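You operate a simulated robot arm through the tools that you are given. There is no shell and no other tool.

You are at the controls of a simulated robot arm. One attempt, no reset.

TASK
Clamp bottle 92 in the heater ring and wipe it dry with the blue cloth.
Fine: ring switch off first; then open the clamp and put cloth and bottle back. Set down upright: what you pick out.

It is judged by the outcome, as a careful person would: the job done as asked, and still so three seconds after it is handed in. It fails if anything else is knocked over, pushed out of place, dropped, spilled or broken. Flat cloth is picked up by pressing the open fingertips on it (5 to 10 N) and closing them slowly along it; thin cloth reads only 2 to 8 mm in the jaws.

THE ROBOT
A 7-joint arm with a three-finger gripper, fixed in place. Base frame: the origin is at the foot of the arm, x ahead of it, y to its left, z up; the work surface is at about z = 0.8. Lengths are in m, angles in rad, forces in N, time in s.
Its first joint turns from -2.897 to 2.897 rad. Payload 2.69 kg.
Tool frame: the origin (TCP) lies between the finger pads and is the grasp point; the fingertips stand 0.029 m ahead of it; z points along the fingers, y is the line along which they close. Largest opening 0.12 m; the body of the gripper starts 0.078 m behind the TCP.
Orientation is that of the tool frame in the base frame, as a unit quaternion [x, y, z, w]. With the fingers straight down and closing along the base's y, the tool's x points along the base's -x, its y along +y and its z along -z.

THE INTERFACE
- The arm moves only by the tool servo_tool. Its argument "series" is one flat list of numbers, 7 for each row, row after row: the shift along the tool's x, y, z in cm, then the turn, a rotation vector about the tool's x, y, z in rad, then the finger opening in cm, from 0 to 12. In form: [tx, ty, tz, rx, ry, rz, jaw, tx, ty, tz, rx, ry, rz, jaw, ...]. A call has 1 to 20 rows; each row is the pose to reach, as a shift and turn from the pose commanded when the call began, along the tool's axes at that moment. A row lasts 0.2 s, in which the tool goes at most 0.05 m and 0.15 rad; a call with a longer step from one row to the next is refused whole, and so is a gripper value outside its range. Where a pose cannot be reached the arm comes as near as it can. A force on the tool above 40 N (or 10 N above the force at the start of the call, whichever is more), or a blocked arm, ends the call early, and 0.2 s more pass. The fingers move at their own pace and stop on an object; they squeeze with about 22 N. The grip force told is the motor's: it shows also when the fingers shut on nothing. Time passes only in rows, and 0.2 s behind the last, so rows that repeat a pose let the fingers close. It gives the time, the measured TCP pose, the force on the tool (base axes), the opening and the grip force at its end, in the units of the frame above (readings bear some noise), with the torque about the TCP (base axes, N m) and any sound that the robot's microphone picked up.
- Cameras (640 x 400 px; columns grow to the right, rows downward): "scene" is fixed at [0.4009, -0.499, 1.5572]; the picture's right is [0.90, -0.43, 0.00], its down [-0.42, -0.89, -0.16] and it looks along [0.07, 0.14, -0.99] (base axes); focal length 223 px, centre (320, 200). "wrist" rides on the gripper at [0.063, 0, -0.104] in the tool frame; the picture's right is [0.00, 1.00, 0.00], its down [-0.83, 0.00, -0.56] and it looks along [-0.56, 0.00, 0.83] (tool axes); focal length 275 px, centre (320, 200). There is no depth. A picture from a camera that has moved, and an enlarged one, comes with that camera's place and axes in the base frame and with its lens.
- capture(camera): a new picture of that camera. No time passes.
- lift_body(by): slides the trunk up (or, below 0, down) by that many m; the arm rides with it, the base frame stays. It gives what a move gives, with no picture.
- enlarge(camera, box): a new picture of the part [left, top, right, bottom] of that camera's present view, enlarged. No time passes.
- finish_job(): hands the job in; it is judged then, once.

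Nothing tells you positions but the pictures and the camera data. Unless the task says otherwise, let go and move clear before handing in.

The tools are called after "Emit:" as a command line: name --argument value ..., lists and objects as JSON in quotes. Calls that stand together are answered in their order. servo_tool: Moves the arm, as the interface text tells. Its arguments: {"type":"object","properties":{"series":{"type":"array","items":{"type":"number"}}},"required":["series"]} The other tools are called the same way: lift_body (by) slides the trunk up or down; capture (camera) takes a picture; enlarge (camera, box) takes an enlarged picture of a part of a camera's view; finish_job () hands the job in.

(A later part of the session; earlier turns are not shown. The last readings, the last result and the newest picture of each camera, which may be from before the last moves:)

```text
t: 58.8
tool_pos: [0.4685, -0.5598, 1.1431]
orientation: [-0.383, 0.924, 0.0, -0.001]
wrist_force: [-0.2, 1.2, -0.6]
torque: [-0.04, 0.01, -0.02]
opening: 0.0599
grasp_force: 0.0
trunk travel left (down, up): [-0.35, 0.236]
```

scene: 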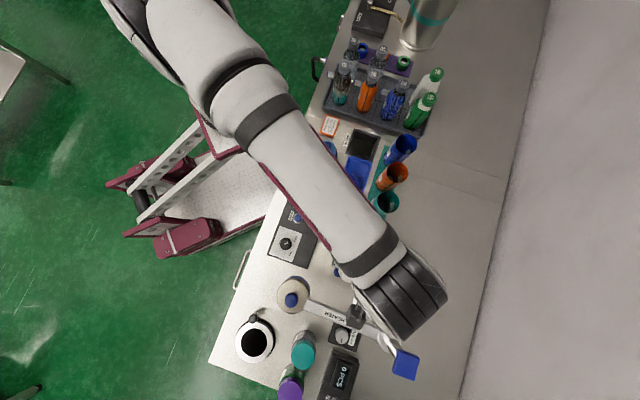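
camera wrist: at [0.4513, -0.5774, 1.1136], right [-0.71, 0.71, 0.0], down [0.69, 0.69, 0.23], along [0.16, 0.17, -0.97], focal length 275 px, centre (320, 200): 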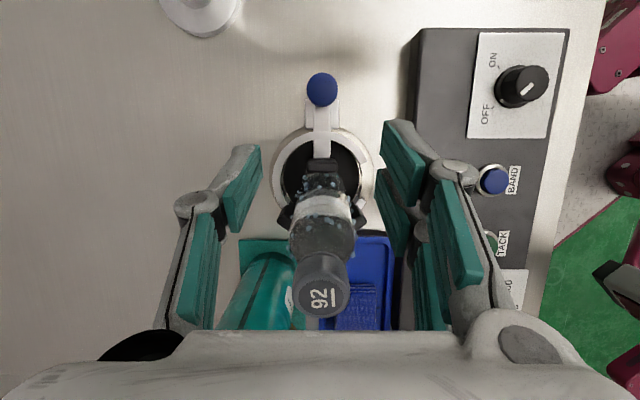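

Emit:
servo_tool --series '[-1.73, 0.39, 0, 0, 0, 0.143, 6, -3.46, 0.78, 0, 0, 0, 0.286, 6, -5.2, 1.16, 0, 0, 0, 0.429, 6, -6.9, 1.55, 0, 0, 0, 0.572, 6, -8.65, 1.94, 0, 0, 0, 0.715, 6, -10.4, 2.3, 0, 0, 0, 0.858, 6, -12.1, 2.7, 0.5, 0, 0, 1.0, 6, -13.8, 3.1, 2, 0, 0, 1.143, 6, -15.6, 3.5, 4, 0, 0, 1.286, 6, -17.3, 3.9, 6.5, 0, 0, 1.429, 6, -19.04, 4.26, 9, 0, 0, 1.571, 6]'

Emit:
capture --camera "wrist"

Emit:
enlarge --camera "wrist" --box '[240, 60, 400, 200]'

```text
t: 61.2
tool_pos: [0.5699, -0.3961, 1.0525]
orientation: [0.385, 0.923, -0.002, 0.0]
wrist_force: [0.3, 0.1, -0.3]
torque: [-0.02, -0.03, -0.01]
opening: 0.06
grasp_force: 0.1
trunk travel left (down, up): [-0.35, 0.236]
```

```text
taken
camera wrist: at [0.526, -0.3503, 1.1575], right [0.71, 0.71, 0.0], down [0.59, -0.59, 0.56], along [0.39, -0.4, -0.83], focal length 275 px, centre (320, 200)
```

wrist: 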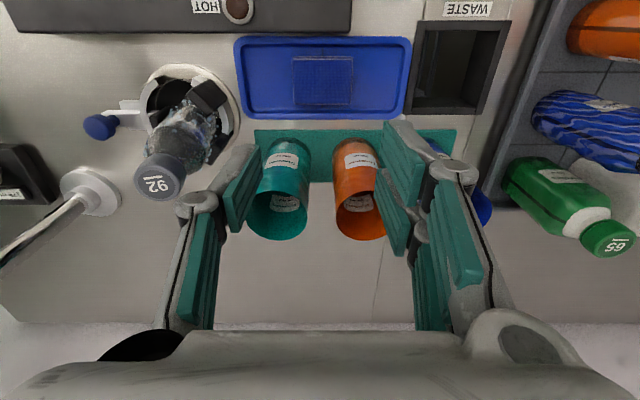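

```text
2.86 times, centred on (320, 130) of wrist
camera zoom: at [0.526, -0.3503, 1.1575], right [0.71, 0.71, 0.0], down [0.59, -0.59, 0.56], along [0.39, -0.4, -0.83], focal length 786 px, centre (320, 400)
```

zoom: 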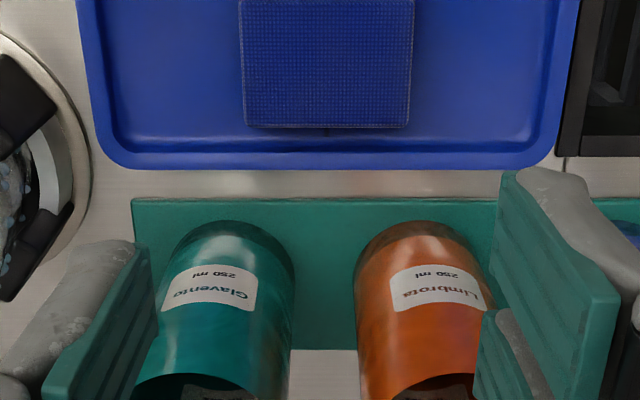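

Emit:
enlarge --camera "wrist" --box '[270, 35, 380, 125]'

Emit:
enlarge --camera "wrist" --box '[80, 60, 250, 210]'

Emit:
enlarge --camera "scene" --box '[310, 205, 380, 290]'

```text
4.44 times, centred on (325, 80) of wrist
camera zoom: at [0.526, -0.3503, 1.1575], right [0.71, 0.71, 0.0], down [0.59, -0.59, 0.56], along [0.39, -0.4, -0.83], focal length 1224 px, centre (298, 733)
```

zoom: 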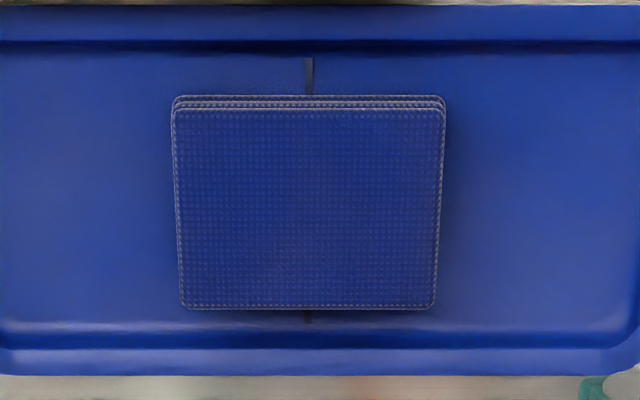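

```text
2.67 times, centred on (165, 135) of wrist
camera zoom: at [0.526, -0.3503, 1.1575], right [0.71, 0.71, 0.0], down [0.59, -0.59, 0.56], along [0.39, -0.4, -0.83], focal length 734 px, centre (733, 373)
```

zoom: 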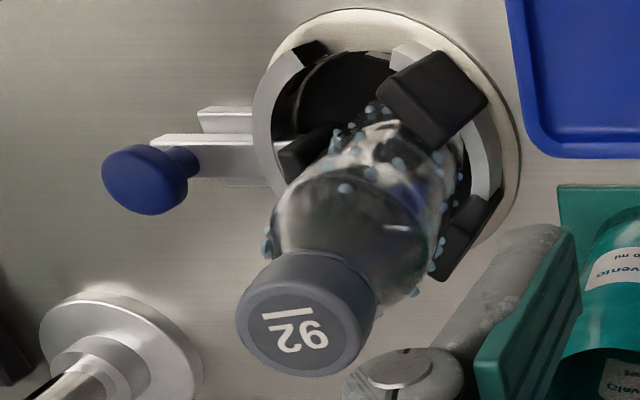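

```text
4.71 times, centred on (345, 248) of scene
camera zoom: at [0.4009, -0.499, 1.5572], right [0.9, -0.43, 0.0], down [-0.42, -0.89, -0.16], along [0.07, 0.14, -0.99], focal length 1050 px, centre (202, -24)
```

zoom: 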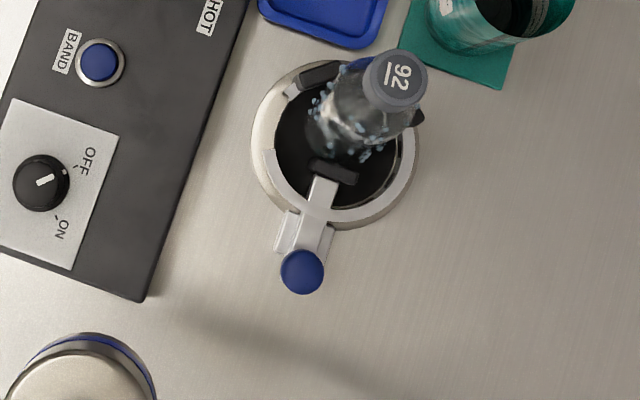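

The cloth is a 7 × 5 cm folded pad almost exactly under the tool. I lower the open fingertips (5 cm apart) toward it.

Emit:
servo_tool --series '[-0.2, 0.26, 3, 0, 0, 0, 5.5, -0.2, 0.26, 7, 0, 0, 0, 5, -0.2, 0.26, 11, 0, 0, 0, 5, -0.2, 0.26, 15, 0, 0, 0, 5, -0.2, 0.26, 18, 0, 0, 0, 5]'

Emit:
capture --camera "wrist"

Emit:
enlarge --camera "wrist" --box '[230, 80, 410, 230]'

```text
t: 62.4
tool_pos: [0.5736, -0.3936, 0.8701]
orientation: [0.384, 0.923, 0.0, 0.001]
wrist_force: [0.3, 0.3, 0.1]
torque: [-0.04, 0.01, -0.02]
opening: 0.05
grasp_force: 0.1
trunk travel left (down, up): [-0.35, 0.236]
```

```text
taken
camera wrist: at [0.5302, -0.3488, 0.9745], right [0.71, 0.71, 0.0], down [0.59, -0.59, 0.56], along [0.39, -0.39, -0.83], focal length 275 px, centre (320, 200)
```

wrist: 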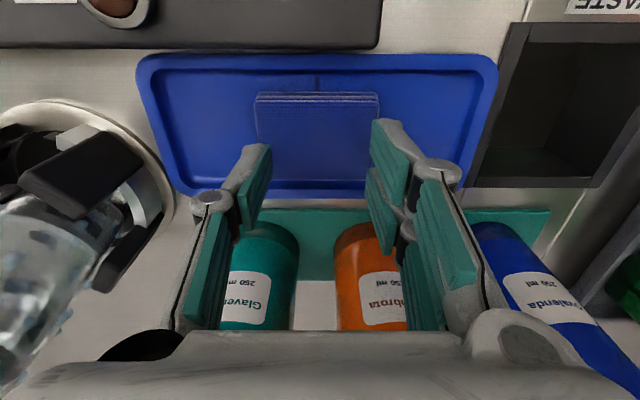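

```text
2.67 times, centred on (320, 155) of wrist
camera zoom: at [0.5302, -0.3488, 0.9745], right [0.71, 0.71, 0.0], down [0.59, -0.59, 0.56], along [0.39, -0.39, -0.83], focal length 734 px, centre (320, 320)
```

zoom: 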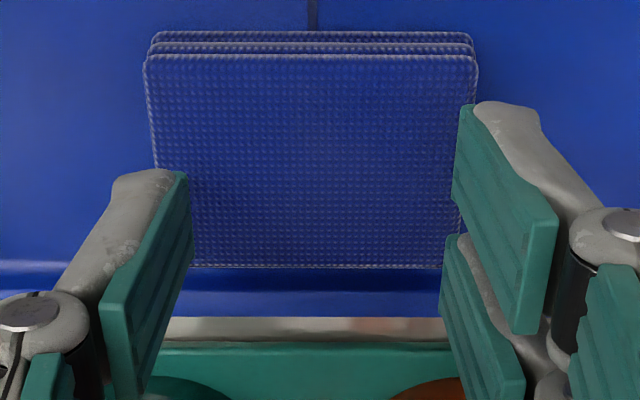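

Emit:
servo_tool --series '[0, -0.15, 0.8, 0, 0, 0, 5, 0, -0.15, 1.4, 0, 0, 0, 5, 0, -0.15, 1.8, 0, 0, 0, 5, 0, -0.15, 2.1, 0, 0, 0, 5]'

```text
t: 63.4
tool_pos: [0.5743, -0.3966, 0.8536]
orientation: [0.384, 0.923, -0.002, 0.002]
wrist_force: [-1.4, 6.9, 33.5]
torque: [0.58, -0.12, 0.05]
opening: 0.0542
grasp_force: 9.8
trunk travel left (down, up): [-0.35, 0.236]
```

Contact came earlier than I estimated (cloth top z≈0.825) and I'm pressing ~33 N; I ease up to the recommended 5–10 N.

Emit:
servo_tool --series '[0, 0, -0.2, 0, 0, 0, 5, 0, 0, -0.37, 0, 0, 0, 5, 0, 0, -0.37, 0, 0, 0, 5]'

Emit:
enlarge --camera "wrist" --box '[230, 80, 410, 230]'

```text
t: 64.2
tool_pos: [0.5726, -0.3959, 0.8547]
orientation: [0.385, 0.923, -0.002, 0.0]
wrist_force: [1.6, -1.2, 7.5]
torque: [0.06, -0.17, -0.04]
opening: 0.0504
grasp_force: 0.0
trunk travel left (down, up): [-0.35, 0.236]
```

```text
2.67 times, centred on (320, 155) of wrist
camera zoom: at [0.5289, -0.351, 0.9588], right [0.71, 0.71, 0.0], down [0.59, -0.59, 0.56], along [0.39, -0.39, -0.83], focal length 734 px, centre (320, 320)
```

zoom: 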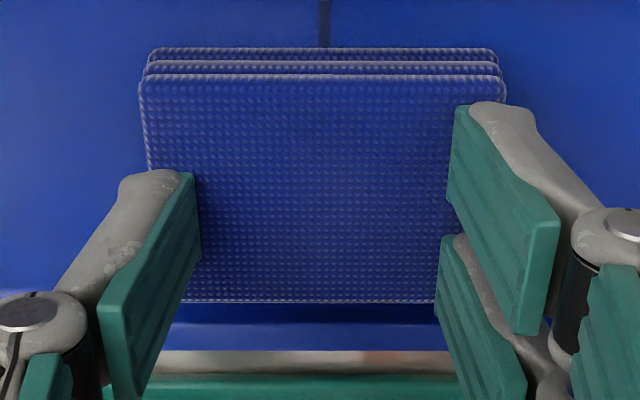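

Pressing with 7.5 N. Now I close the fingers slowly along the cloth.

Emit:
servo_tool --series '[0, 0, 0, 0, 0, 0, 4.7, 0, 0, 0, 0, 0, 0, 4.4, 0, 0, 0, 0, 0, 0, 4.1, 0, 0, 0, 0, 0, 0, 3.8, 0, 0, 0, 0, 0, 0, 3.5, 0, 0, 0, 0, 0, 0, 3.2, 0, 0, 0, 0, 0, 0, 2.9, 0, 0, 0, 0, 0, 0, 2.6, 0, 0, 0, 0, 0, 0, 2.3, 0, 0, 0, 0, 0, 0, 2.0, 0, 0, 0, 0, 0, 0, 1.7, 0, 0, 0, 0, 0, 0, 1.4, 0, 0, 0, 0, 0, 0, 1.1, 0, 0, 0, 0, 0, 0, 0.8, 0, 0, 0, 0, 0, 0, 0.5, 0, 0, 0, 0, 0, 0, 0.2, 0, 0, 0, 0, 0, 0, 0, 0, 0, 0, 0, 0, 0, 0]'

Emit:
enlarge --camera "wrist" --box '[230, 80, 410, 230]'

```text
t: 68.0
tool_pos: [0.5725, -0.3952, 0.8544]
orientation: [0.383, 0.924, 0.0, 0.001]
wrist_force: [0.8, -0.4, 0.3]
torque: [-0.01, -0.01, -0.01]
opening: 0.0
grasp_force: 21.8
trunk travel left (down, up): [-0.35, 0.236]
```

```text
2.67 times, centred on (320, 155) of wrist
camera zoom: at [0.5291, -0.3509, 0.9593], right [0.71, 0.71, 0.0], down [0.59, -0.59, 0.56], along [0.39, -0.39, -0.83], focal length 734 px, centre (320, 320)
```

zoom: 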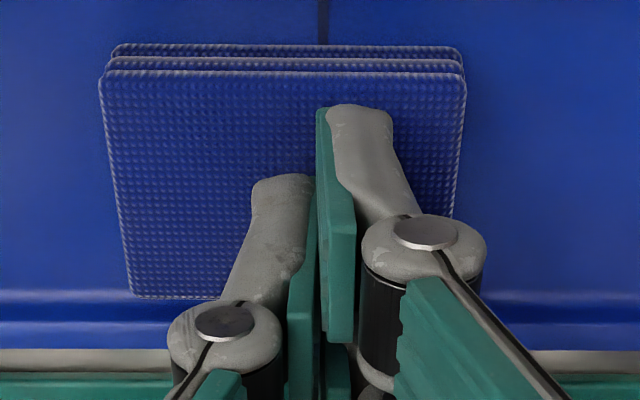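

The fingers slid over the cloth without catching it (opening 0, pressure faded as they closed). I lift a little, reopen to a smaller span over the cloth's centre and press again.

Emit:
servo_tool --series '[0, 0, -1, 0, 0, 0, 0, 0, -0.7, -1, 0, 0, 0, 2, 0, -0.7, -1, 0, 0, 0, 3.5, 0, -0.7, -0.6, 0, 0, 0, 3.5, 0, -0.7, -0.3, 0, 0, 0, 3.5, 0, -0.7, -0.05, 0, 0, 0, 3.5]'

```text
t: 69.4
tool_pos: [0.5675, -0.4014, 0.8569]
orientation: [0.384, 0.924, -0.001, 0.0]
wrist_force: [-0.5, -0.2, -0.4]
torque: [-0.01, 0.0, -0.03]
opening: 0.0349
grasp_force: 0.1
trunk travel left (down, up): [-0.35, 0.236]
```

Emit:
servo_tool --series '[0, 0, 0.1, 0, 0, 0, 3.5, 0, 0, 0.2, 0, 0, 0, 3.5]'

Emit:
enlarge --camera "wrist" --box '[230, 80, 410, 230]'

```text
t: 70.0
tool_pos: [0.5684, -0.4014, 0.8544]
orientation: [0.385, 0.923, -0.001, 0.002]
wrist_force: [-3.2, 3.6, 15.6]
torque: [0.28, -0.07, 0.02]
opening: 0.0353
grasp_force: 0.2
trunk travel left (down, up): [-0.35, 0.236]
```

```text
2.67 times, centred on (320, 155) of wrist
camera zoom: at [0.5242, -0.3562, 0.9594], right [0.71, 0.71, 0.0], down [0.59, -0.59, 0.56], along [0.39, -0.39, -0.83], focal length 734 px, centre (320, 320)
```

zoom: 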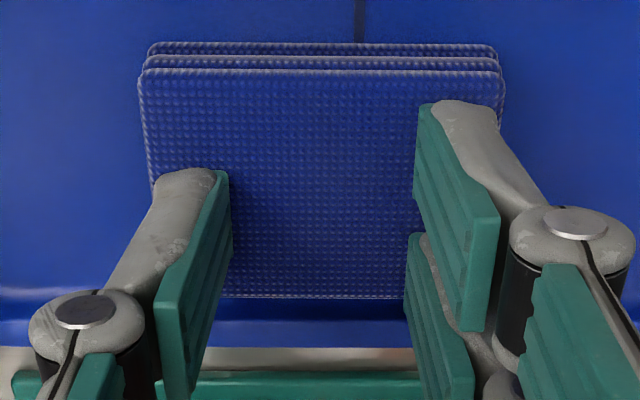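

Emit:
servo_tool --series '[0, 0, -0.07, 0, 0, 0, 3.5, 0, 0, -0.07, 0, 0, 0, 3.3, 0, 0, -0.07, 0, 0, 0, 3.1, 0, 0, -0.07, 0, 0, 0, 2.9]'

```text
t: 71.0
tool_pos: [0.5687, -0.4016, 0.8537]
orientation: [0.383, 0.924, -0.002, -0.001]
wrist_force: [1.0, -2.5, 11.2]
torque: [-0.04, -0.08, 0.01]
opening: 0.0278
grasp_force: 0.1
trunk travel left (down, up): [-0.35, 0.236]
```

Emit:
servo_tool --series '[0, 0, 0, 0, 0, 0, 2.75, 0, 0, 0, 0, 0, 0, 2.6, 0, 0, 0, 0, 0, 0, 2.45, 0, 0, 0, 0, 0, 0, 2.3]'

Emit:
enlarge --camera "wrist" --box '[230, 80, 410, 230]'

```text
t: 72.0
tool_pos: [0.5682, -0.4015, 0.8543]
orientation: [0.384, 0.923, -0.002, 0.0]
wrist_force: [2.1, -1.5, 14.3]
torque: [0.05, -0.11, 0.0]
opening: 0.0234
grasp_force: 0.8
trunk travel left (down, up): [-0.35, 0.236]
```

```text
2.67 times, centred on (320, 155) of wrist
camera zoom: at [0.5247, -0.3564, 0.9592], right [0.71, 0.71, 0.0], down [0.59, -0.59, 0.56], along [0.39, -0.39, -0.83], focal length 734 px, centre (320, 320)
```

zoom: 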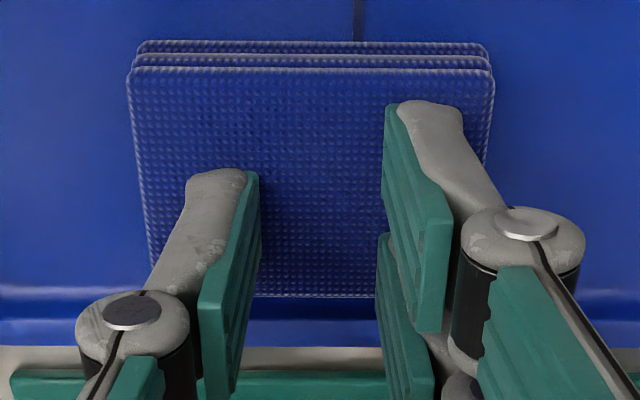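

Emit:
servo_tool --series '[0, 0, -0.07, 0, 0, 0, 2.15, 0, 0, -0.07, 0, 0, 0, 2.0, 0, 0, -0.07, 0, 0, 0, 1.85, 0, 0, -0.07, 0, 0, 0, 1.7]'

Emit:
servo_tool --series '[0, 0, 0, 0, 0, 0, 1.55, 0, 0, 0, 0, 0, 0, 1.4, 0, 0, 0, 0, 0, 0, 1.25, 0, 0, 0, 0, 0, 0, 1.1]'

Emit:
enlarge --camera "wrist" --box '[230, 80, 410, 230]'

```text
t: 73.0
tool_pos: [0.5688, -0.4014, 0.8541]
orientation: [0.384, 0.923, -0.001, -0.001]
wrist_force: [-0.3, 1.3, 4.7]
torque: [0.02, -0.03, 0.04]
opening: 0.0156
grasp_force: 0.2
trunk travel left (down, up): [-0.35, 0.236]
```

```text
t: 74.0
tool_pos: [0.5683, -0.4019, 0.8544]
orientation: [0.383, 0.924, -0.001, -0.002]
wrist_force: [0.3, 1.3, -0.3]
torque: [-0.01, 0.0, 0.01]
opening: 0.0107
grasp_force: 0.0
trunk travel left (down, up): [-0.35, 0.236]
```

```text
2.67 times, centred on (320, 155) of wrist
camera zoom: at [0.5247, -0.3562, 0.9593], right [0.71, 0.71, 0.0], down [0.59, -0.59, 0.56], along [0.39, -0.39, -0.83], focal length 734 px, centre (320, 320)
```

zoom: 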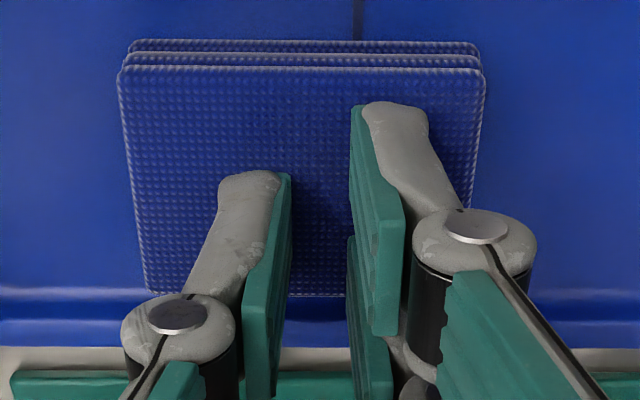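

Emit:
servo_tool --series '[0, 0, 0.06, 0, 0, 0, 1.1, 0, 0, 0.12, 0, 0, 0, 1.1]'

```text
t: 74.6
tool_pos: [0.5694, -0.4012, 0.8544]
orientation: [0.383, 0.924, -0.002, 0.0]
wrist_force: [-1.3, 3.4, 6.7]
torque: [0.12, 0.02, -0.01]
opening: 0.011
grasp_force: 0.2
trunk travel left (down, up): [-0.35, 0.236]
```

Emit:
servo_tool --series '[0, 0, 0.03, 0, 0, 0, 1.0, 0, 0, 0.05, 0, 0, 0, 0.9, 0, 0, 0.07, 0, 0, 0, 0.8, 0, 0, 0.08, 0, 0, 0, 0.7]'

Emit:
servo_tool --series '[0, 0, 0.02, 0, 0, 0, 0.6, 0, 0, 0.03, 0, 0, 0, 0.5, 0, 0, 0.05, 0, 0, 0, 0.4, 0, 0, 0.06, 0, 0, 0, 0.3]'

Emit:
servo_tool --series '[0, 0, 0.02, 0, 0, 0, 0.2, 0, 0, 0.03, 0, 0, 0, 0.1, 0, 0, 0.03, 0, 0, 0, 0, 0, 0, 0.03, 0, 0, 0, 0]'

Emit:
enlarge --camera "wrist" --box '[230, 80, 410, 230]'

```text
t: 75.6
tool_pos: [0.5702, -0.4013, 0.8525]
orientation: [0.384, 0.923, -0.002, 0.001]
wrist_force: [0.4, -0.6, 18.6]
torque: [0.03, -0.02, 0.0]
opening: 0.007
grasp_force: 0.0
trunk travel left (down, up): [-0.35, 0.236]
```

```text
t: 76.6
tool_pos: [0.569, -0.4005, 0.8511]
orientation: [0.384, 0.923, -0.001, -0.001]
wrist_force: [1.2, 2.7, 11.5]
torque: [0.1, -0.04, 0.0]
opening: 0.0063
grasp_force: 22.0
trunk travel left (down, up): [-0.35, 0.236]
```

```text
t: 77.6
tool_pos: [0.5692, -0.4007, 0.852]
orientation: [0.383, 0.924, -0.002, 0.0]
wrist_force: [-1.0, 3.2, 15.2]
torque: [0.15, 0.06, 0.02]
opening: 0.0058
grasp_force: 21.7
trunk travel left (down, up): [-0.35, 0.236]
```

```text
2.67 times, centred on (320, 155) of wrist
camera zoom: at [0.5242, -0.3559, 0.9567], right [0.71, 0.71, 0.0], down [0.59, -0.59, 0.56], along [0.39, -0.39, -0.83], focal length 734 px, centre (320, 320)
```

zoom: 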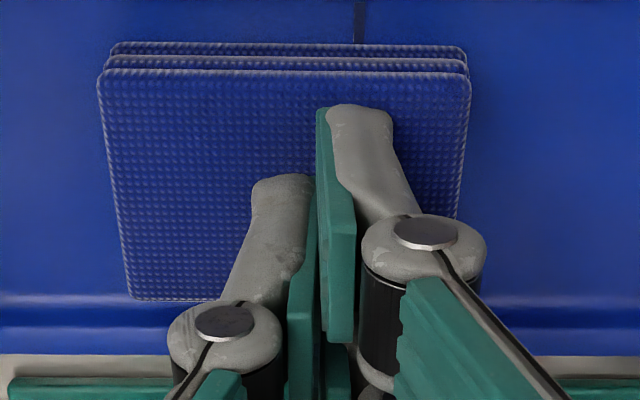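

The jaws read 5.8 mm with full grip: the cloth seems caught. I lift gently to check.

Emit:
servo_tool --series '[0, 0, -0.3, 0, 0, 0, 0, 0, 0, -1, 0, 0, 0, 0, 0, 0, -2, 0, 0, 0, 0, 0, 0, -4, 0, 0, 0, 0, 0, 0, -6, 0, 0, 0, 0]'

Emit:
capture --camera "wrist"

Emit:
enlarge --camera "wrist" --box '[220, 60, 420, 230]'

```text
t: 78.8
tool_pos: [0.5684, -0.4002, 0.91]
orientation: [0.384, 0.923, -0.001, -0.001]
wrist_force: [0.9, -0.1, 0.2]
torque: [0.04, 0.03, -0.02]
opening: 0.0002
grasp_force: 21.5
trunk travel left (down, up): [-0.35, 0.236]
```

```text
taken
camera wrist: at [0.5251, -0.356, 1.0161], right [0.71, 0.71, 0.0], down [0.59, -0.59, 0.56], along [0.39, -0.39, -0.83], focal length 275 px, centre (320, 200)
```

wrist: 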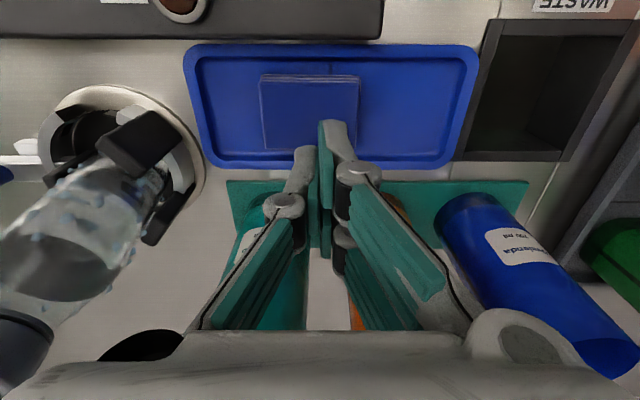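

```text
2.35 times, centred on (320, 145) of wrist
camera zoom: at [0.5251, -0.356, 1.0161], right [0.71, 0.71, 0.0], down [0.59, -0.59, 0.56], along [0.39, -0.39, -0.83], focal length 648 px, centre (320, 329)
```

zoom: 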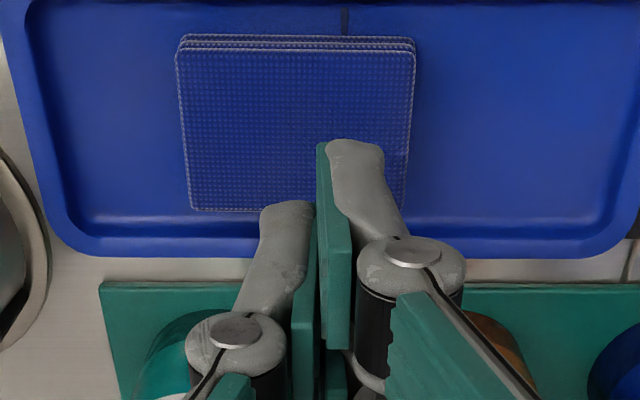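

It slipped out as I lifted. I re-centre over the cloth (it shifted about 1.5 cm), reopen to 3 cm, and try again with pressure maintained throughout.

Emit:
servo_tool --series '[0.3, -0.35, 0, 0, 0, 0, 1.5, 0.6, -0.7, 0, 0, 0, 0, 3, 0.6, -0.7, 2, 0, 0, 0, 3, 0.6, -0.7, 4, 0, 0, 0, 3, 0.6, -0.7, 5.2, 0, 0, 0, 3]'

Emit:
enlarge --camera "wrist" --box '[220, 60, 420, 230]'

```text
t: 80.0
tool_pos: [0.5603, -0.4006, 0.8602]
orientation: [0.383, 0.924, 0.0, 0.0]
wrist_force: [0.1, 0.0, 0.1]
torque: [0.01, -0.03, 0.02]
opening: 0.0302
grasp_force: 0.1
trunk travel left (down, up): [-0.35, 0.236]
```

```text
2.35 times, centred on (320, 145) of wrist
camera zoom: at [0.5155, -0.3564, 0.9655], right [0.71, 0.71, 0.0], down [0.59, -0.59, 0.56], along [0.39, -0.39, -0.83], focal length 648 px, centre (320, 329)
```

zoom: 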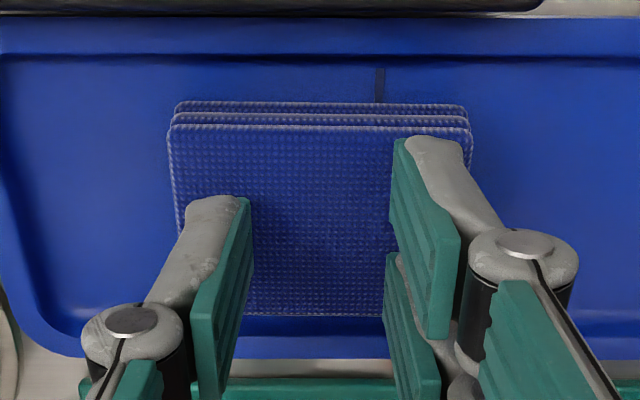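

Emit:
servo_tool --series '[0, 0, 0.3, 0, 0, 0, 3, 0, 0, 0.5, 0, 0, 0, 3, 0, 0, 0.6, 0, 0, 0, 3]'

```text
t: 80.8
tool_pos: [0.5598, -0.4007, 0.8542]
orientation: [0.383, 0.924, -0.001, 0.001]
wrist_force: [-1.6, 3.7, 12.2]
torque: [0.18, 0.02, 0.02]
opening: 0.0301
grasp_force: 0.0
trunk travel left (down, up): [-0.35, 0.236]
```

Emit:
servo_tool --series '[0, 0, -0.5, 0, 0, 0, 3, 0, 0, -0.5, -0.02, 0.05, 0, 3, 0, 0, -0.3, -0.03, 0.08, 0, 3, 0, 0, -0.1, -0.03, 0.08, 0, 3]'

```text
t: 81.8
tool_pos: [0.5599, -0.4021, 0.857]
orientation: [0.384, 0.922, 0.028, -0.03]
wrist_force: [-0.2, 1.2, 9.2]
torque: [-0.03, -0.06, 0.04]
opening: 0.03
grasp_force: 0.1
trunk travel left (down, up): [-0.35, 0.236]
```

Emit:
servo_tool --series '[0, 0, 0, 0, -0.03, 0, 3, 0, 0, 0, 0, -0.03, 0, 2.8, 0, 0, 0, 0, -0.03, 0, 2.6, 0, 0, 0, 0, -0.03, 0, 2.4, 0, 0, 0, 0, -0.03, 0, 2.2]'

```text
t: 83.0
tool_pos: [0.5591, -0.4029, 0.8551]
orientation: [0.383, 0.923, 0.022, -0.016]
wrist_force: [-0.8, -1.0, 5.6]
torque: [-0.09, 0.0, 0.01]
opening: 0.0217
grasp_force: 0.1
trunk travel left (down, up): [-0.35, 0.236]
```

Emit:
servo_tool --series '[0, 0, 0.05, 0, 0, 0, 2.1, 0, 0, 0.07, 0, 0, 0, 1.95, 0, 0, 0.09, 0, 0, 0, 1.8, 0, 0, 0.11, 0, 0, 0, 1.65, 0, 0, 0.13, 0, 0, 0, 1.5]'

Emit:
servo_tool --series '[0, 0, 0.03, 0, 0, 0, 1.4, 0, 0, 0.06, 0, 0, 0, 1.3, 0, 0, 0.09, 0, 0, 0, 1.2, 0, 0, 0.11, 0, 0, 0, 1.1]'

Emit:
enlarge --camera "wrist" --box '[220, 60, 420, 230]'

```text
t: 84.2
tool_pos: [0.5591, -0.4015, 0.8555]
orientation: [0.383, 0.923, 0.022, -0.017]
wrist_force: [2.4, -0.4, 13.0]
torque: [-0.13, -0.25, 0.01]
opening: 0.0144
grasp_force: 0.1
trunk travel left (down, up): [-0.35, 0.236]
```

```text
t: 85.2
tool_pos: [0.5592, -0.4017, 0.8532]
orientation: [0.384, 0.923, 0.021, -0.017]
wrist_force: [1.0, 0.9, 20.5]
torque: [-0.19, -0.35, -0.01]
opening: 0.0101
grasp_force: 0.0
trunk travel left (down, up): [-0.35, 0.236]
```

```text
2.35 times, centred on (320, 145) of wrist
camera zoom: at [0.5157, -0.3625, 0.9608], right [0.71, 0.71, 0.03], down [0.6, -0.62, 0.51], along [0.38, -0.35, -0.86], focal length 648 px, centre (320, 329)
```

zoom: 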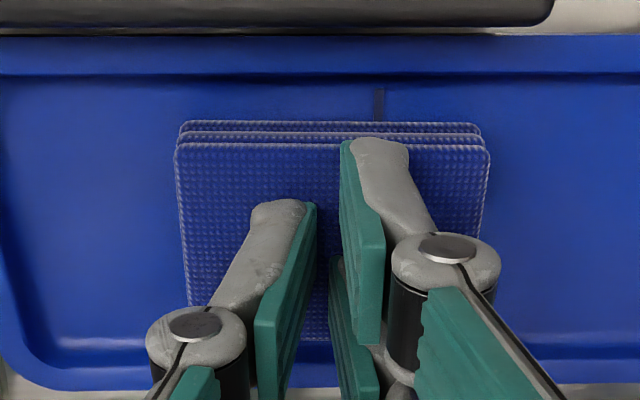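

Emit:
servo_tool --series '[0, 0, -0.15, 0, -0.03, 0, 1.1, 0, 0, -0.15, 0, -0.03, 0, 1.0, 0, 0, -0.15, 0, -0.03, 0, 0.9]'

```text
t: 86.0
tool_pos: [0.5583, -0.4006, 0.8523]
orientation: [0.384, 0.923, 0.017, -0.004]
wrist_force: [-2.1, 3.5, 9.5]
torque: [0.03, -0.04, 0.03]
opening: 0.0081
grasp_force: 0.1
trunk travel left (down, up): [-0.35, 0.236]
```

Emit:
servo_tool --series '[0, 0, 0.02, 0, 0, 0, 0.8, 0, 0, 0.04, 0, 0, 0, 0.7, 0, 0, 0.06, 0, 0, 0, 0.6, 0, 0, 0.08, 0, 0, 0, 0.5]'

Emit:
servo_tool --series '[0, 0, 0.02, 0, 0, 0, 0.4, 0, 0, 0.03, 0, 0, 0, 0.3, 0, 0, 0.04, 0, 0, 0, 0.2, 0, 0, 0.05, 0, 0, 0, 0.1, 0, 0, 0.05, 0, 0, 0, 0, 0, 0, 0.05, 0, 0, 0, 0]'

Emit:
enlarge --camera "wrist" --box '[220, 60, 420, 230]'

```text
t: 87.0
tool_pos: [0.5591, -0.4021, 0.8533]
orientation: [0.384, 0.923, 0.017, -0.004]
wrist_force: [-1.2, 1.9, 5.6]
torque: [-0.02, -0.03, -0.04]
opening: 0.0061
grasp_force: 0.1
trunk travel left (down, up): [-0.35, 0.236]
```

```text
t: 88.4
tool_pos: [0.5606, -0.4019, 0.8523]
orientation: [0.384, 0.923, 0.016, -0.004]
wrist_force: [-1.2, -0.1, 3.4]
torque: [-0.06, 0.03, -0.02]
opening: 0.0061
grasp_force: 21.7
trunk travel left (down, up): [-0.35, 0.236]
```

```text
2.35 times, centred on (320, 145) of wrist
camera zoom: at [0.5146, -0.3604, 0.9585], right [0.71, 0.71, 0.03], down [0.59, -0.61, 0.54], along [0.4, -0.36, -0.84], focal length 648 px, centre (320, 329)
```

zoom: 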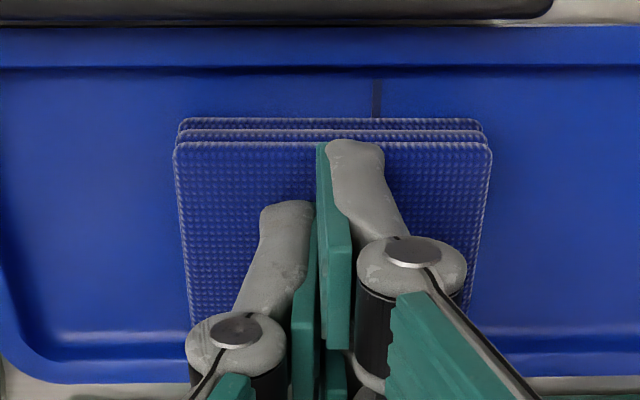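

The jaws hold at 6.1 mm with full grip and little downward force — a proper pinch. I lift very slowly.

Emit:
servo_tool --series '[0, 0, -0.1, 0, 0, 0, 0, 0, 0, -0.2, 0, 0, 0, 0, 0, 0, -0.3, 0, 0, 0, 0, 0, 0, -0.5, 0, 0, 0, 0, 0, 0, -0.7, 0, 0, 0, 0]'

Emit:
enlarge --camera "wrist" --box '[220, 60, 420, 230]'

```text
t: 89.6
tool_pos: [0.5602, -0.4032, 0.8596]
orientation: [0.384, 0.923, 0.016, -0.003]
wrist_force: [-0.6, -0.4, 1.0]
torque: [0.0, -0.02, 0.01]
opening: 0.0
grasp_force: 22.1
trunk travel left (down, up): [-0.35, 0.236]
```

```text
2.35 times, centred on (320, 145) of wrist
camera zoom: at [0.5144, -0.3603, 0.9654], right [0.71, 0.71, 0.03], down [0.59, -0.61, 0.54], along [0.4, -0.36, -0.84], focal length 648 px, centre (320, 329)
```

zoom: 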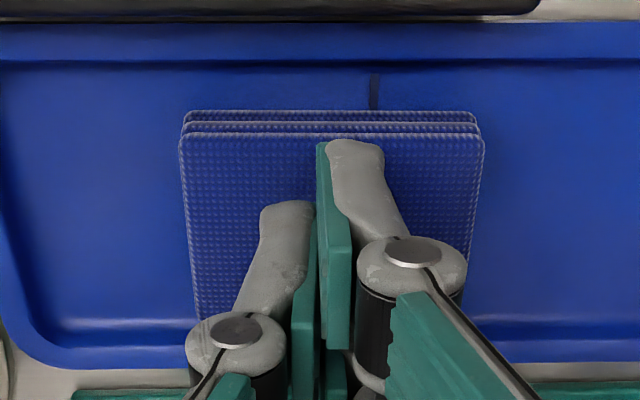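

It slipped again: only a shallow ridge is caught this way. The cloth is really a folded pad about 1 cm thick, so I'll take it by its two ends instead; first I lift, level and open wide to re-centre.

Emit:
servo_tool --series '[0, 0, -1.5, 0, 0, 0, 0, 0, 0.3, -3.5, 0.03, -0.02, 0, 3, 0, 0.3, -4.5, 0.03, -0.02, 0, 6, 0, 0.3, -4.5, 0.03, -0.02, 0, 9, 0, 0.3, -4.5, 0.03, -0.02, 0, 9]'

Emit:
capture --camera "wrist"

Emit:
enlarge --camera "wrist" --box '[220, 50, 420, 200]'

```text
t: 90.8
tool_pos: [0.5607, -0.4024, 0.9037]
orientation: [0.384, 0.923, -0.001, -0.001]
wrist_force: [-0.7, 0.5, 0.5]
torque: [-0.02, -0.02, 0.01]
opening: 0.0899
grasp_force: 0.1
trunk travel left (down, up): [-0.35, 0.236]
```

```text
taken
camera wrist: at [0.5172, -0.3564, 1.0091], right [0.71, 0.71, 0.0], down [0.59, -0.59, 0.56], along [0.39, -0.39, -0.83], focal length 275 px, centre (320, 200)
```

wrist: 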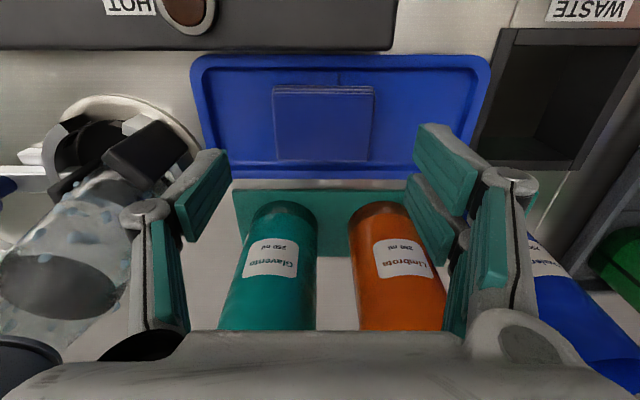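

```text
2.67 times, centred on (320, 125) of wrist
camera zoom: at [0.5172, -0.3564, 1.0091], right [0.71, 0.71, 0.0], down [0.59, -0.59, 0.56], along [0.39, -0.39, -0.83], focal length 734 px, centre (320, 400)
```

zoom: 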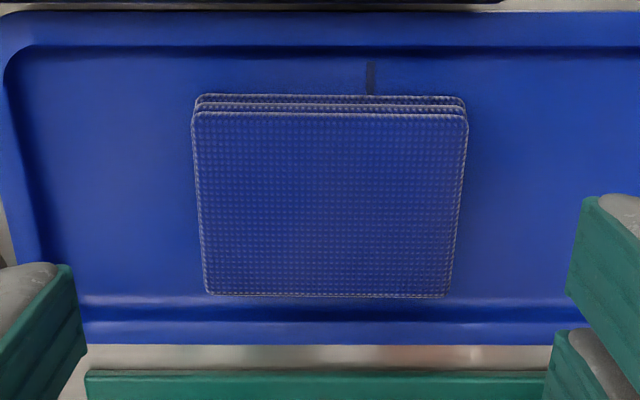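

The pad is about 2 cm thick, 7 × 5 cm — good to hold by its two ends within the tray. I centre over it and lower the wide-open fingers beside its ends.

Emit:
servo_tool --series '[-0.25, 0.23, 1, 0, 0, 0, 9, -0.25, 0.23, 2.5, 0, 0, 0, 9, -0.25, 0.23, 4, 0, 0, 0, 9, -0.25, 0.23, 5, 0, 0, 0, 9, -0.25, 0.23, 5.6, 0, 0, 0, 9]'

Emit:
capture --camera "wrist"

```text
t: 92.0
tool_pos: [0.5635, -0.4007, 0.8481]
orientation: [0.384, 0.923, -0.001, 0.001]
wrist_force: [-0.9, 0.0, 0.2]
torque: [-0.02, 0.04, -0.01]
opening: 0.0899
grasp_force: 0.1
trunk travel left (down, up): [-0.35, 0.236]
```

```text
taken
camera wrist: at [0.5199, -0.3563, 0.9532], right [0.71, 0.71, 0.0], down [0.59, -0.59, 0.56], along [0.39, -0.39, -0.83], focal length 275 px, centre (320, 200)
```

wrist: 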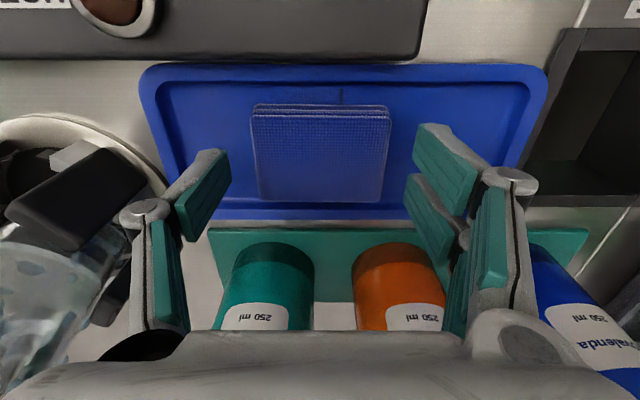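

Emit:
servo_tool --series '[0, 0, 0.3, 0, 0, 0, 9, 0, 0, 0.6, 0, 0, 0, 9, 0, 0, 0.8, 0, 0, 0, 9]'

```text
t: 92.8
tool_pos: [0.5647, -0.4011, 0.8409]
orientation: [0.384, 0.923, -0.001, 0.0]
wrist_force: [-0.3, 0.2, 0.1]
torque: [0.02, 0.0, -0.03]
opening: 0.0901
grasp_force: 0.2
trunk travel left (down, up): [-0.35, 0.236]
```

Emit:
servo_tool --series '[0, 0, 0.2, 0, 0, 0, 9, 0, 0, 0.35, 0, 0, 0, 9]'

Emit:
enlarge --camera "wrist" --box '[160, 90, 480, 240]'

```text
t: 93.4
tool_pos: [0.5649, -0.4014, 0.8375]
orientation: [0.385, 0.923, -0.002, 0.0]
wrist_force: [0.2, -0.1, -0.4]
torque: [-0.02, -0.01, 0.0]
opening: 0.0902
grasp_force: 0.1
trunk travel left (down, up): [-0.35, 0.236]
```

```text
2.00 times, centred on (320, 165) of wrist
camera zoom: at [0.5202, -0.356, 0.9421], right [0.71, 0.71, 0.0], down [0.59, -0.59, 0.56], along [0.39, -0.39, -0.83], focal length 551 px, centre (320, 270)
```

zoom: 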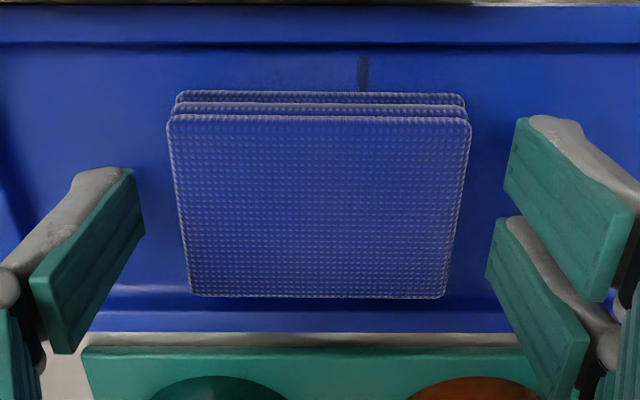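

The fingers are alongside the pad's ends. I close slowly on it.

Emit:
servo_tool --series '[0, 0, 0, 0, 0, 0, 8.7, 0, 0, 0, 0, 0, 0, 8.4, 0, 0, 0, 0, 0, 0, 8.1, 0, 0, 0, 0, 0, 0, 7.8, 0, 0, 0, 0, 0, 0, 7.5, 0, 0, 0, 0, 0, 0, 7.2, 0, 0, 0, 0, 0, 0, 6.9]'

Emit:
enlarge --camera "wrist" --box '[160, 90, 480, 240]'

```text
t: 95.0
tool_pos: [0.5656, -0.4017, 0.8374]
orientation: [0.384, 0.923, 0.0, 0.0]
wrist_force: [-0.2, 0.3, 0.3]
torque: [-0.02, 0.06, 0.01]
opening: 0.07
grasp_force: 0.5
trunk travel left (down, up): [-0.35, 0.236]
```

```text
2.00 times, centred on (320, 165) of wrist
camera zoom: at [0.5203, -0.3559, 0.9421], right [0.71, 0.71, 0.0], down [0.59, -0.59, 0.56], along [0.39, -0.39, -0.83], focal length 551 px, centre (320, 270)
```

zoom: 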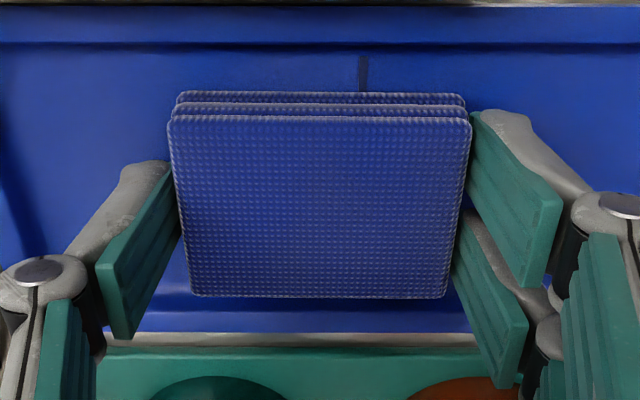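

Both fingers now touch the ends at about 7 cm. I squeeze a bit more and see whether it holds.

Emit:
servo_tool --series '[0, 0, 0, 0, 0, 0, 6.7, 0, 0, 0, 0, 0, 0, 6.5, 0, 0, 0, 0, 0, 0, 6.3, 0, 0, 0, 0, 0, 0, 6.1, 0, 0, 0, 0, 0, 0, 6.0]'

Emit:
enlarge --camera "wrist" --box '[160, 90, 480, 240]'

```text
t: 96.2
tool_pos: [0.5652, -0.4003, 0.8375]
orientation: [0.384, 0.923, -0.001, -0.001]
wrist_force: [-0.7, -0.1, 2.8]
torque: [0.04, 0.0, -0.01]
opening: 0.0692
grasp_force: 22.0
trunk travel left (down, up): [-0.35, 0.236]
```

```text
2.00 times, centred on (320, 165) of wrist
camera zoom: at [0.5202, -0.3559, 0.9422], right [0.71, 0.71, 0.0], down [0.59, -0.59, 0.56], along [0.39, -0.39, -0.83], focal length 551 px, centre (320, 270)
```

zoom: 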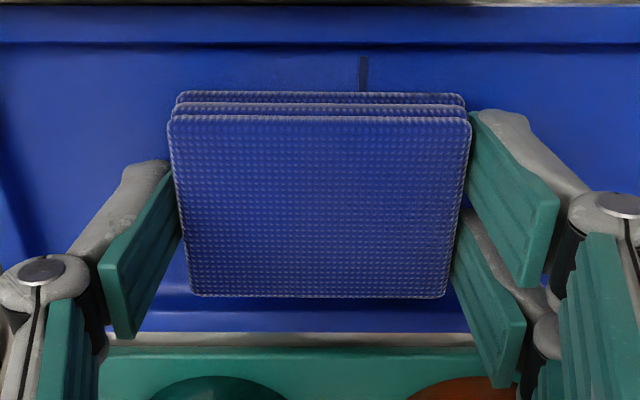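

The pad is held firmly at 69 mm. I lift it slowly out of the tray.

Emit:
servo_tool --series '[0, 0, -0.2, 0, 0, 0, 6, 0, 0, -0.5, 0, 0, 0, 6, 0, 0, -1, 0, 0, 0, 6, 0, 0, -2, 0, 0, 0, 6, 0, 0, -4, 0, 0, 0, 6, 0, 0, -7, 0, 0, 0, 6, 0, 0, -10, 0, 0, 0, 6]'

Emit:
capture --camera "wrist"

Emit:
enlarge --camera "wrist" --box '[200, 40, 440, 240]'

```text
t: 97.8
tool_pos: [0.5646, -0.4015, 0.9341]
orientation: [0.384, 0.923, -0.001, 0.0]
wrist_force: [0.1, -0.9, -0.6]
torque: [-0.02, 0.01, 0.01]
opening: 0.0692
grasp_force: 22.8
trunk travel left (down, up): [-0.35, 0.236]
```

```text
taken
camera wrist: at [0.5213, -0.3567, 1.0401], right [0.71, 0.71, 0.0], down [0.59, -0.59, 0.56], along [0.39, -0.39, -0.83], focal length 275 px, centre (320, 200)
```

wrist: 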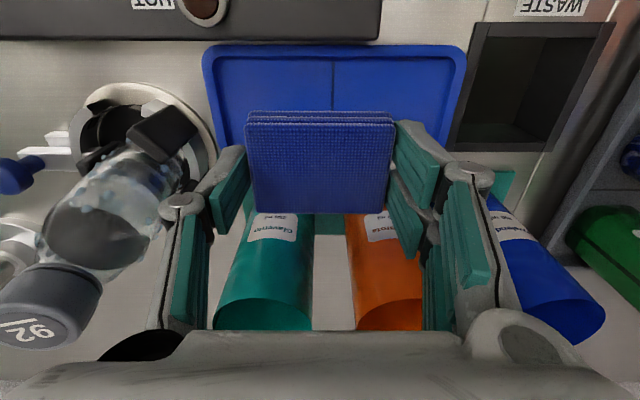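

```text
2.00 times, centred on (320, 140) of wrist
camera zoom: at [0.5213, -0.3567, 1.0401], right [0.71, 0.71, 0.0], down [0.59, -0.59, 0.56], along [0.39, -0.39, -0.83], focal length 551 px, centre (320, 320)
```

zoom: 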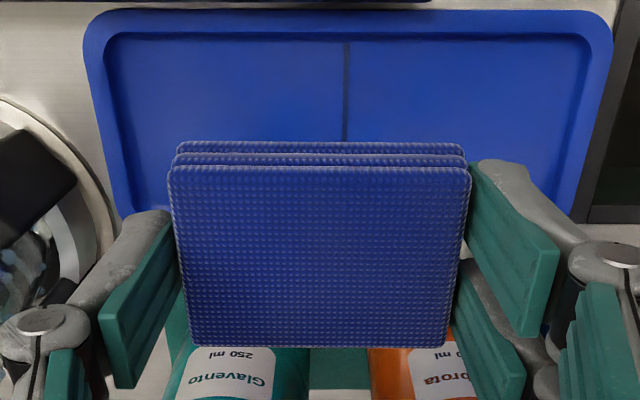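

The cloth is in hand; the tray shows a centre line marking its place. The bottle looks slightly leaning in the clamp, so I check it closely before wiping.

Emit:
enlarge --camera "wrist" --box '[0, 70, 220, 350]'

Emit:
enlarge --camera "scene" --box '[320, 205, 380, 285]'

```text
1.43 times, centred on (110, 210) of wrist
camera zoom: at [0.5213, -0.3567, 1.0401], right [0.71, 0.71, 0.0], down [0.59, -0.59, 0.56], along [0.39, -0.39, -0.83], focal length 393 px, centre (620, 186)
```

zoom: 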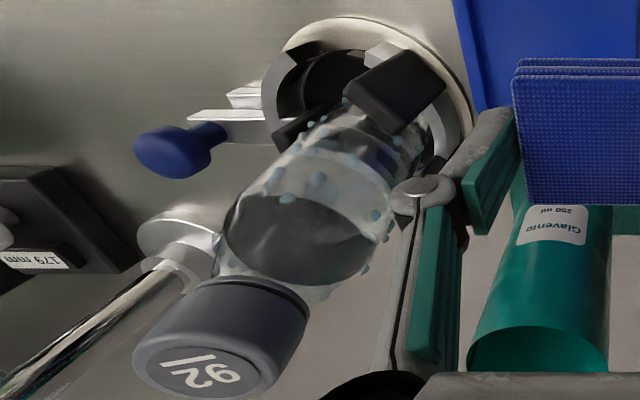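

```text
5.00 times, centred on (350, 245) of scene
camera zoom: at [0.4009, -0.499, 1.5572], right [0.9, -0.43, 0.0], down [-0.42, -0.89, -0.16], along [0.07, 0.14, -0.99], focal length 1116 px, centre (170, -25)
```

zoom: 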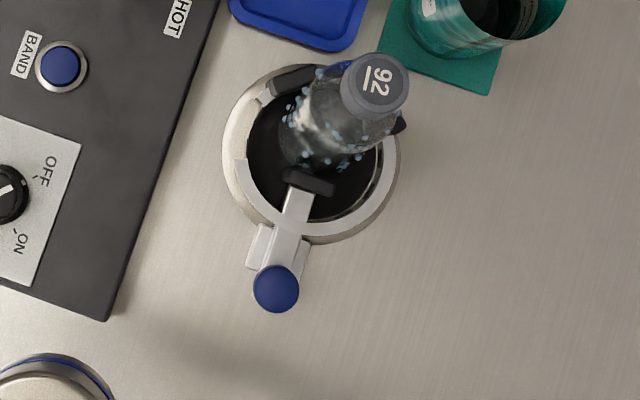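

The cloth is held well, but the bottle leans about 8° toward the fixed pads. I'll use the soft cloth to press it back upright (wiping at the same time); first I move over beside it.

Emit:
servo_tool --series '[0, 0, -4.5, 0, 0, 0, 6, 0, 0, -9, 0, 0, 0, 6, 0, 0, -13, 0, 0, 0, 6, -0.1, -0.55, -13, 0, 0, -0.143, 6, -0.25, -1.1, -13, 0, 0, -0.286, 6, -0.4, -1.65, -13, 0, 0, -0.429, 6, -0.5, -2.2, -13, 0, 0, -0.572, 6, -0.6, -2.75, -13, 0, 0, -0.715, 6, -0.75, -3.3, -13, 0, 0, -0.858, 6, -0.9, -3.85, -13, 0, 0, -1.0, 6, -1, -4.4, -13, 0, 0, -1.143, 6, -1.1, -4.95, -13, 0, 0, -1.286, 6, -1.25, -5.5, -13, 0, 0, -1.429, 6, -1.34, -6.03, -13, 0, 0, -1.571, 6]'

Emit:
capture --camera "wrist"

Emit:
capture --camera "scene"

```text
t: 100.8
tool_pos: [0.5304, -0.4537, 1.0677]
orientation: [-0.382, 0.924, 0.0, -0.001]
wrist_force: [-0.1, -0.1, -0.3]
torque: [-0.02, -0.01, 0.0]
opening: 0.0693
grasp_force: 22.1
trunk travel left (down, up): [-0.35, 0.236]
```

```text
taken
camera wrist: at [0.4874, -0.4976, 1.1724], right [-0.71, 0.7, 0.0], down [0.59, 0.59, 0.55], along [0.39, 0.39, -0.83], focal length 275 px, centre (320, 200)
```

wrist: 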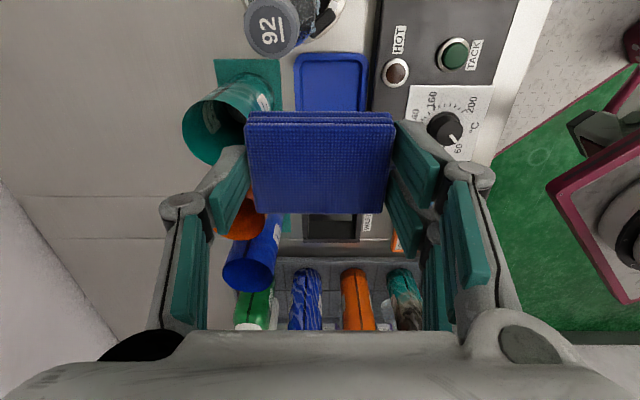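

```text
taken
```

scene: 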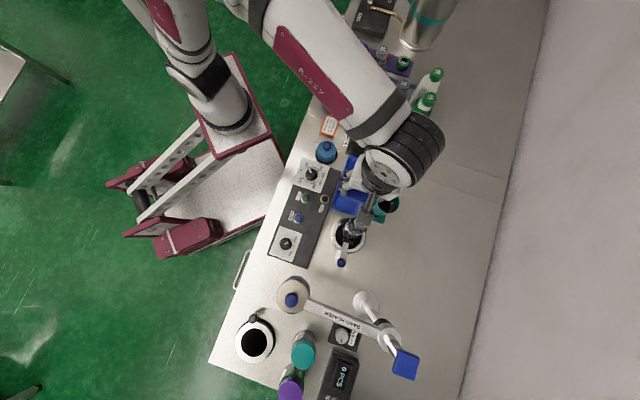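

I'm beside the bottle on its leaning side, with the teal cup safely to the left. I lower to the bottle's upper body height.

Emit:
servo_tool --series '[0, 0, 4, 0, 0, 0, 6, 0, 0, 8, 0, 0, 0, 6, 0, 0, 11.3, 0, 0, 0, 6]'

Emit:
capture --camera "wrist"

Emit:
enlarge --camera "scene" --box '[310, 160, 410, 290]'

```text
t: 101.6
tool_pos: [0.5313, -0.4528, 0.9556]
orientation: [-0.381, 0.925, -0.001, 0.0]
wrist_force: [-0.7, 0.6, -1.0]
torque: [-0.03, -0.01, -0.02]
opening: 0.0689
grasp_force: 21.9
trunk travel left (down, up): [-0.35, 0.236]
```

```text
taken
camera wrist: at [0.4879, -0.4968, 1.0606], right [-0.71, 0.71, 0.0], down [0.59, 0.59, 0.55], along [0.39, 0.39, -0.83], focal length 275 px, centre (320, 200)
```

wrist: 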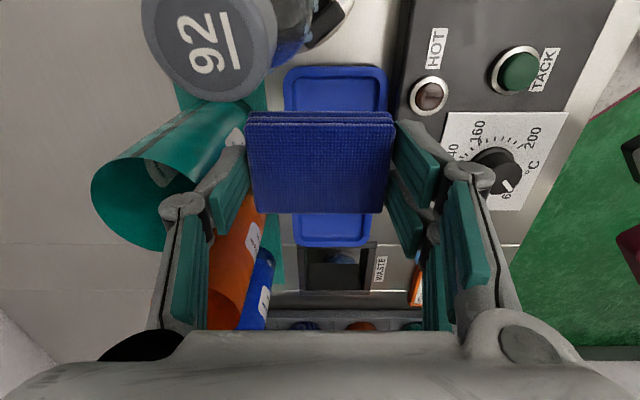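

```text
3.08 times, centred on (360, 225) of scene
camera zoom: at [0.4009, -0.499, 1.5572], right [0.9, -0.43, 0.0], down [-0.42, -0.89, -0.16], along [0.07, 0.14, -0.99], focal length 687 px, centre (197, 123)
```

zoom: 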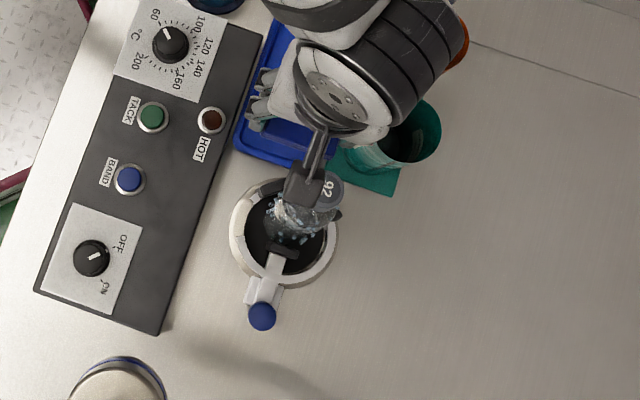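

Emit:
servo_tool --series '[0.5, 0, 0, 0, 0, 0, 6, 1.0, 0, 0, 0, 0, 0, 6, 1.4, 0, 0, 0, 0, 0, 6, 1.7, 0, 0, 0, 0, 0, 6]'

Emit:
capture --camera "wrist"

```text
t: 102.6
tool_pos: [0.5194, -0.4635, 0.9554]
orientation: [-0.382, 0.924, -0.001, -0.001]
wrist_force: [0.9, -1.1, -0.6]
torque: [0.03, -0.02, -0.02]
opening: 0.0692
grasp_force: 21.8
trunk travel left (down, up): [-0.35, 0.236]
```

```text
taken
camera wrist: at [0.4748, -0.5084, 1.0597], right [-0.71, 0.71, 0.0], down [0.59, 0.59, 0.55], along [0.39, 0.39, -0.83], focal length 275 px, centre (320, 200)
```

wrist: 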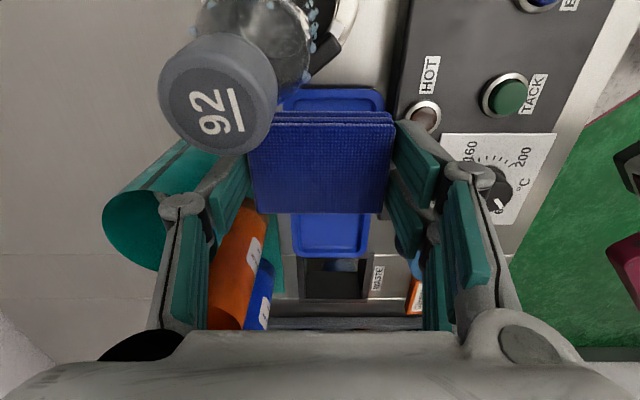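

Emit:
servo_tool --series '[0.2, 0, 0, 0, 0, 0, 6, 0.4, 0, 0, 0, 0, 0, 6, 0.6, 0, 0, 0, 0, 0, 6]'

```text
t: 103.4
tool_pos: [0.5147, -0.4694, 0.9544]
orientation: [-0.381, 0.925, 0.0, -0.001]
wrist_force: [0.7, 0.2, 0.6]
torque: [0.01, 0.02, -0.01]
opening: 0.069
grasp_force: 22.1
trunk travel left (down, up): [-0.35, 0.236]
```

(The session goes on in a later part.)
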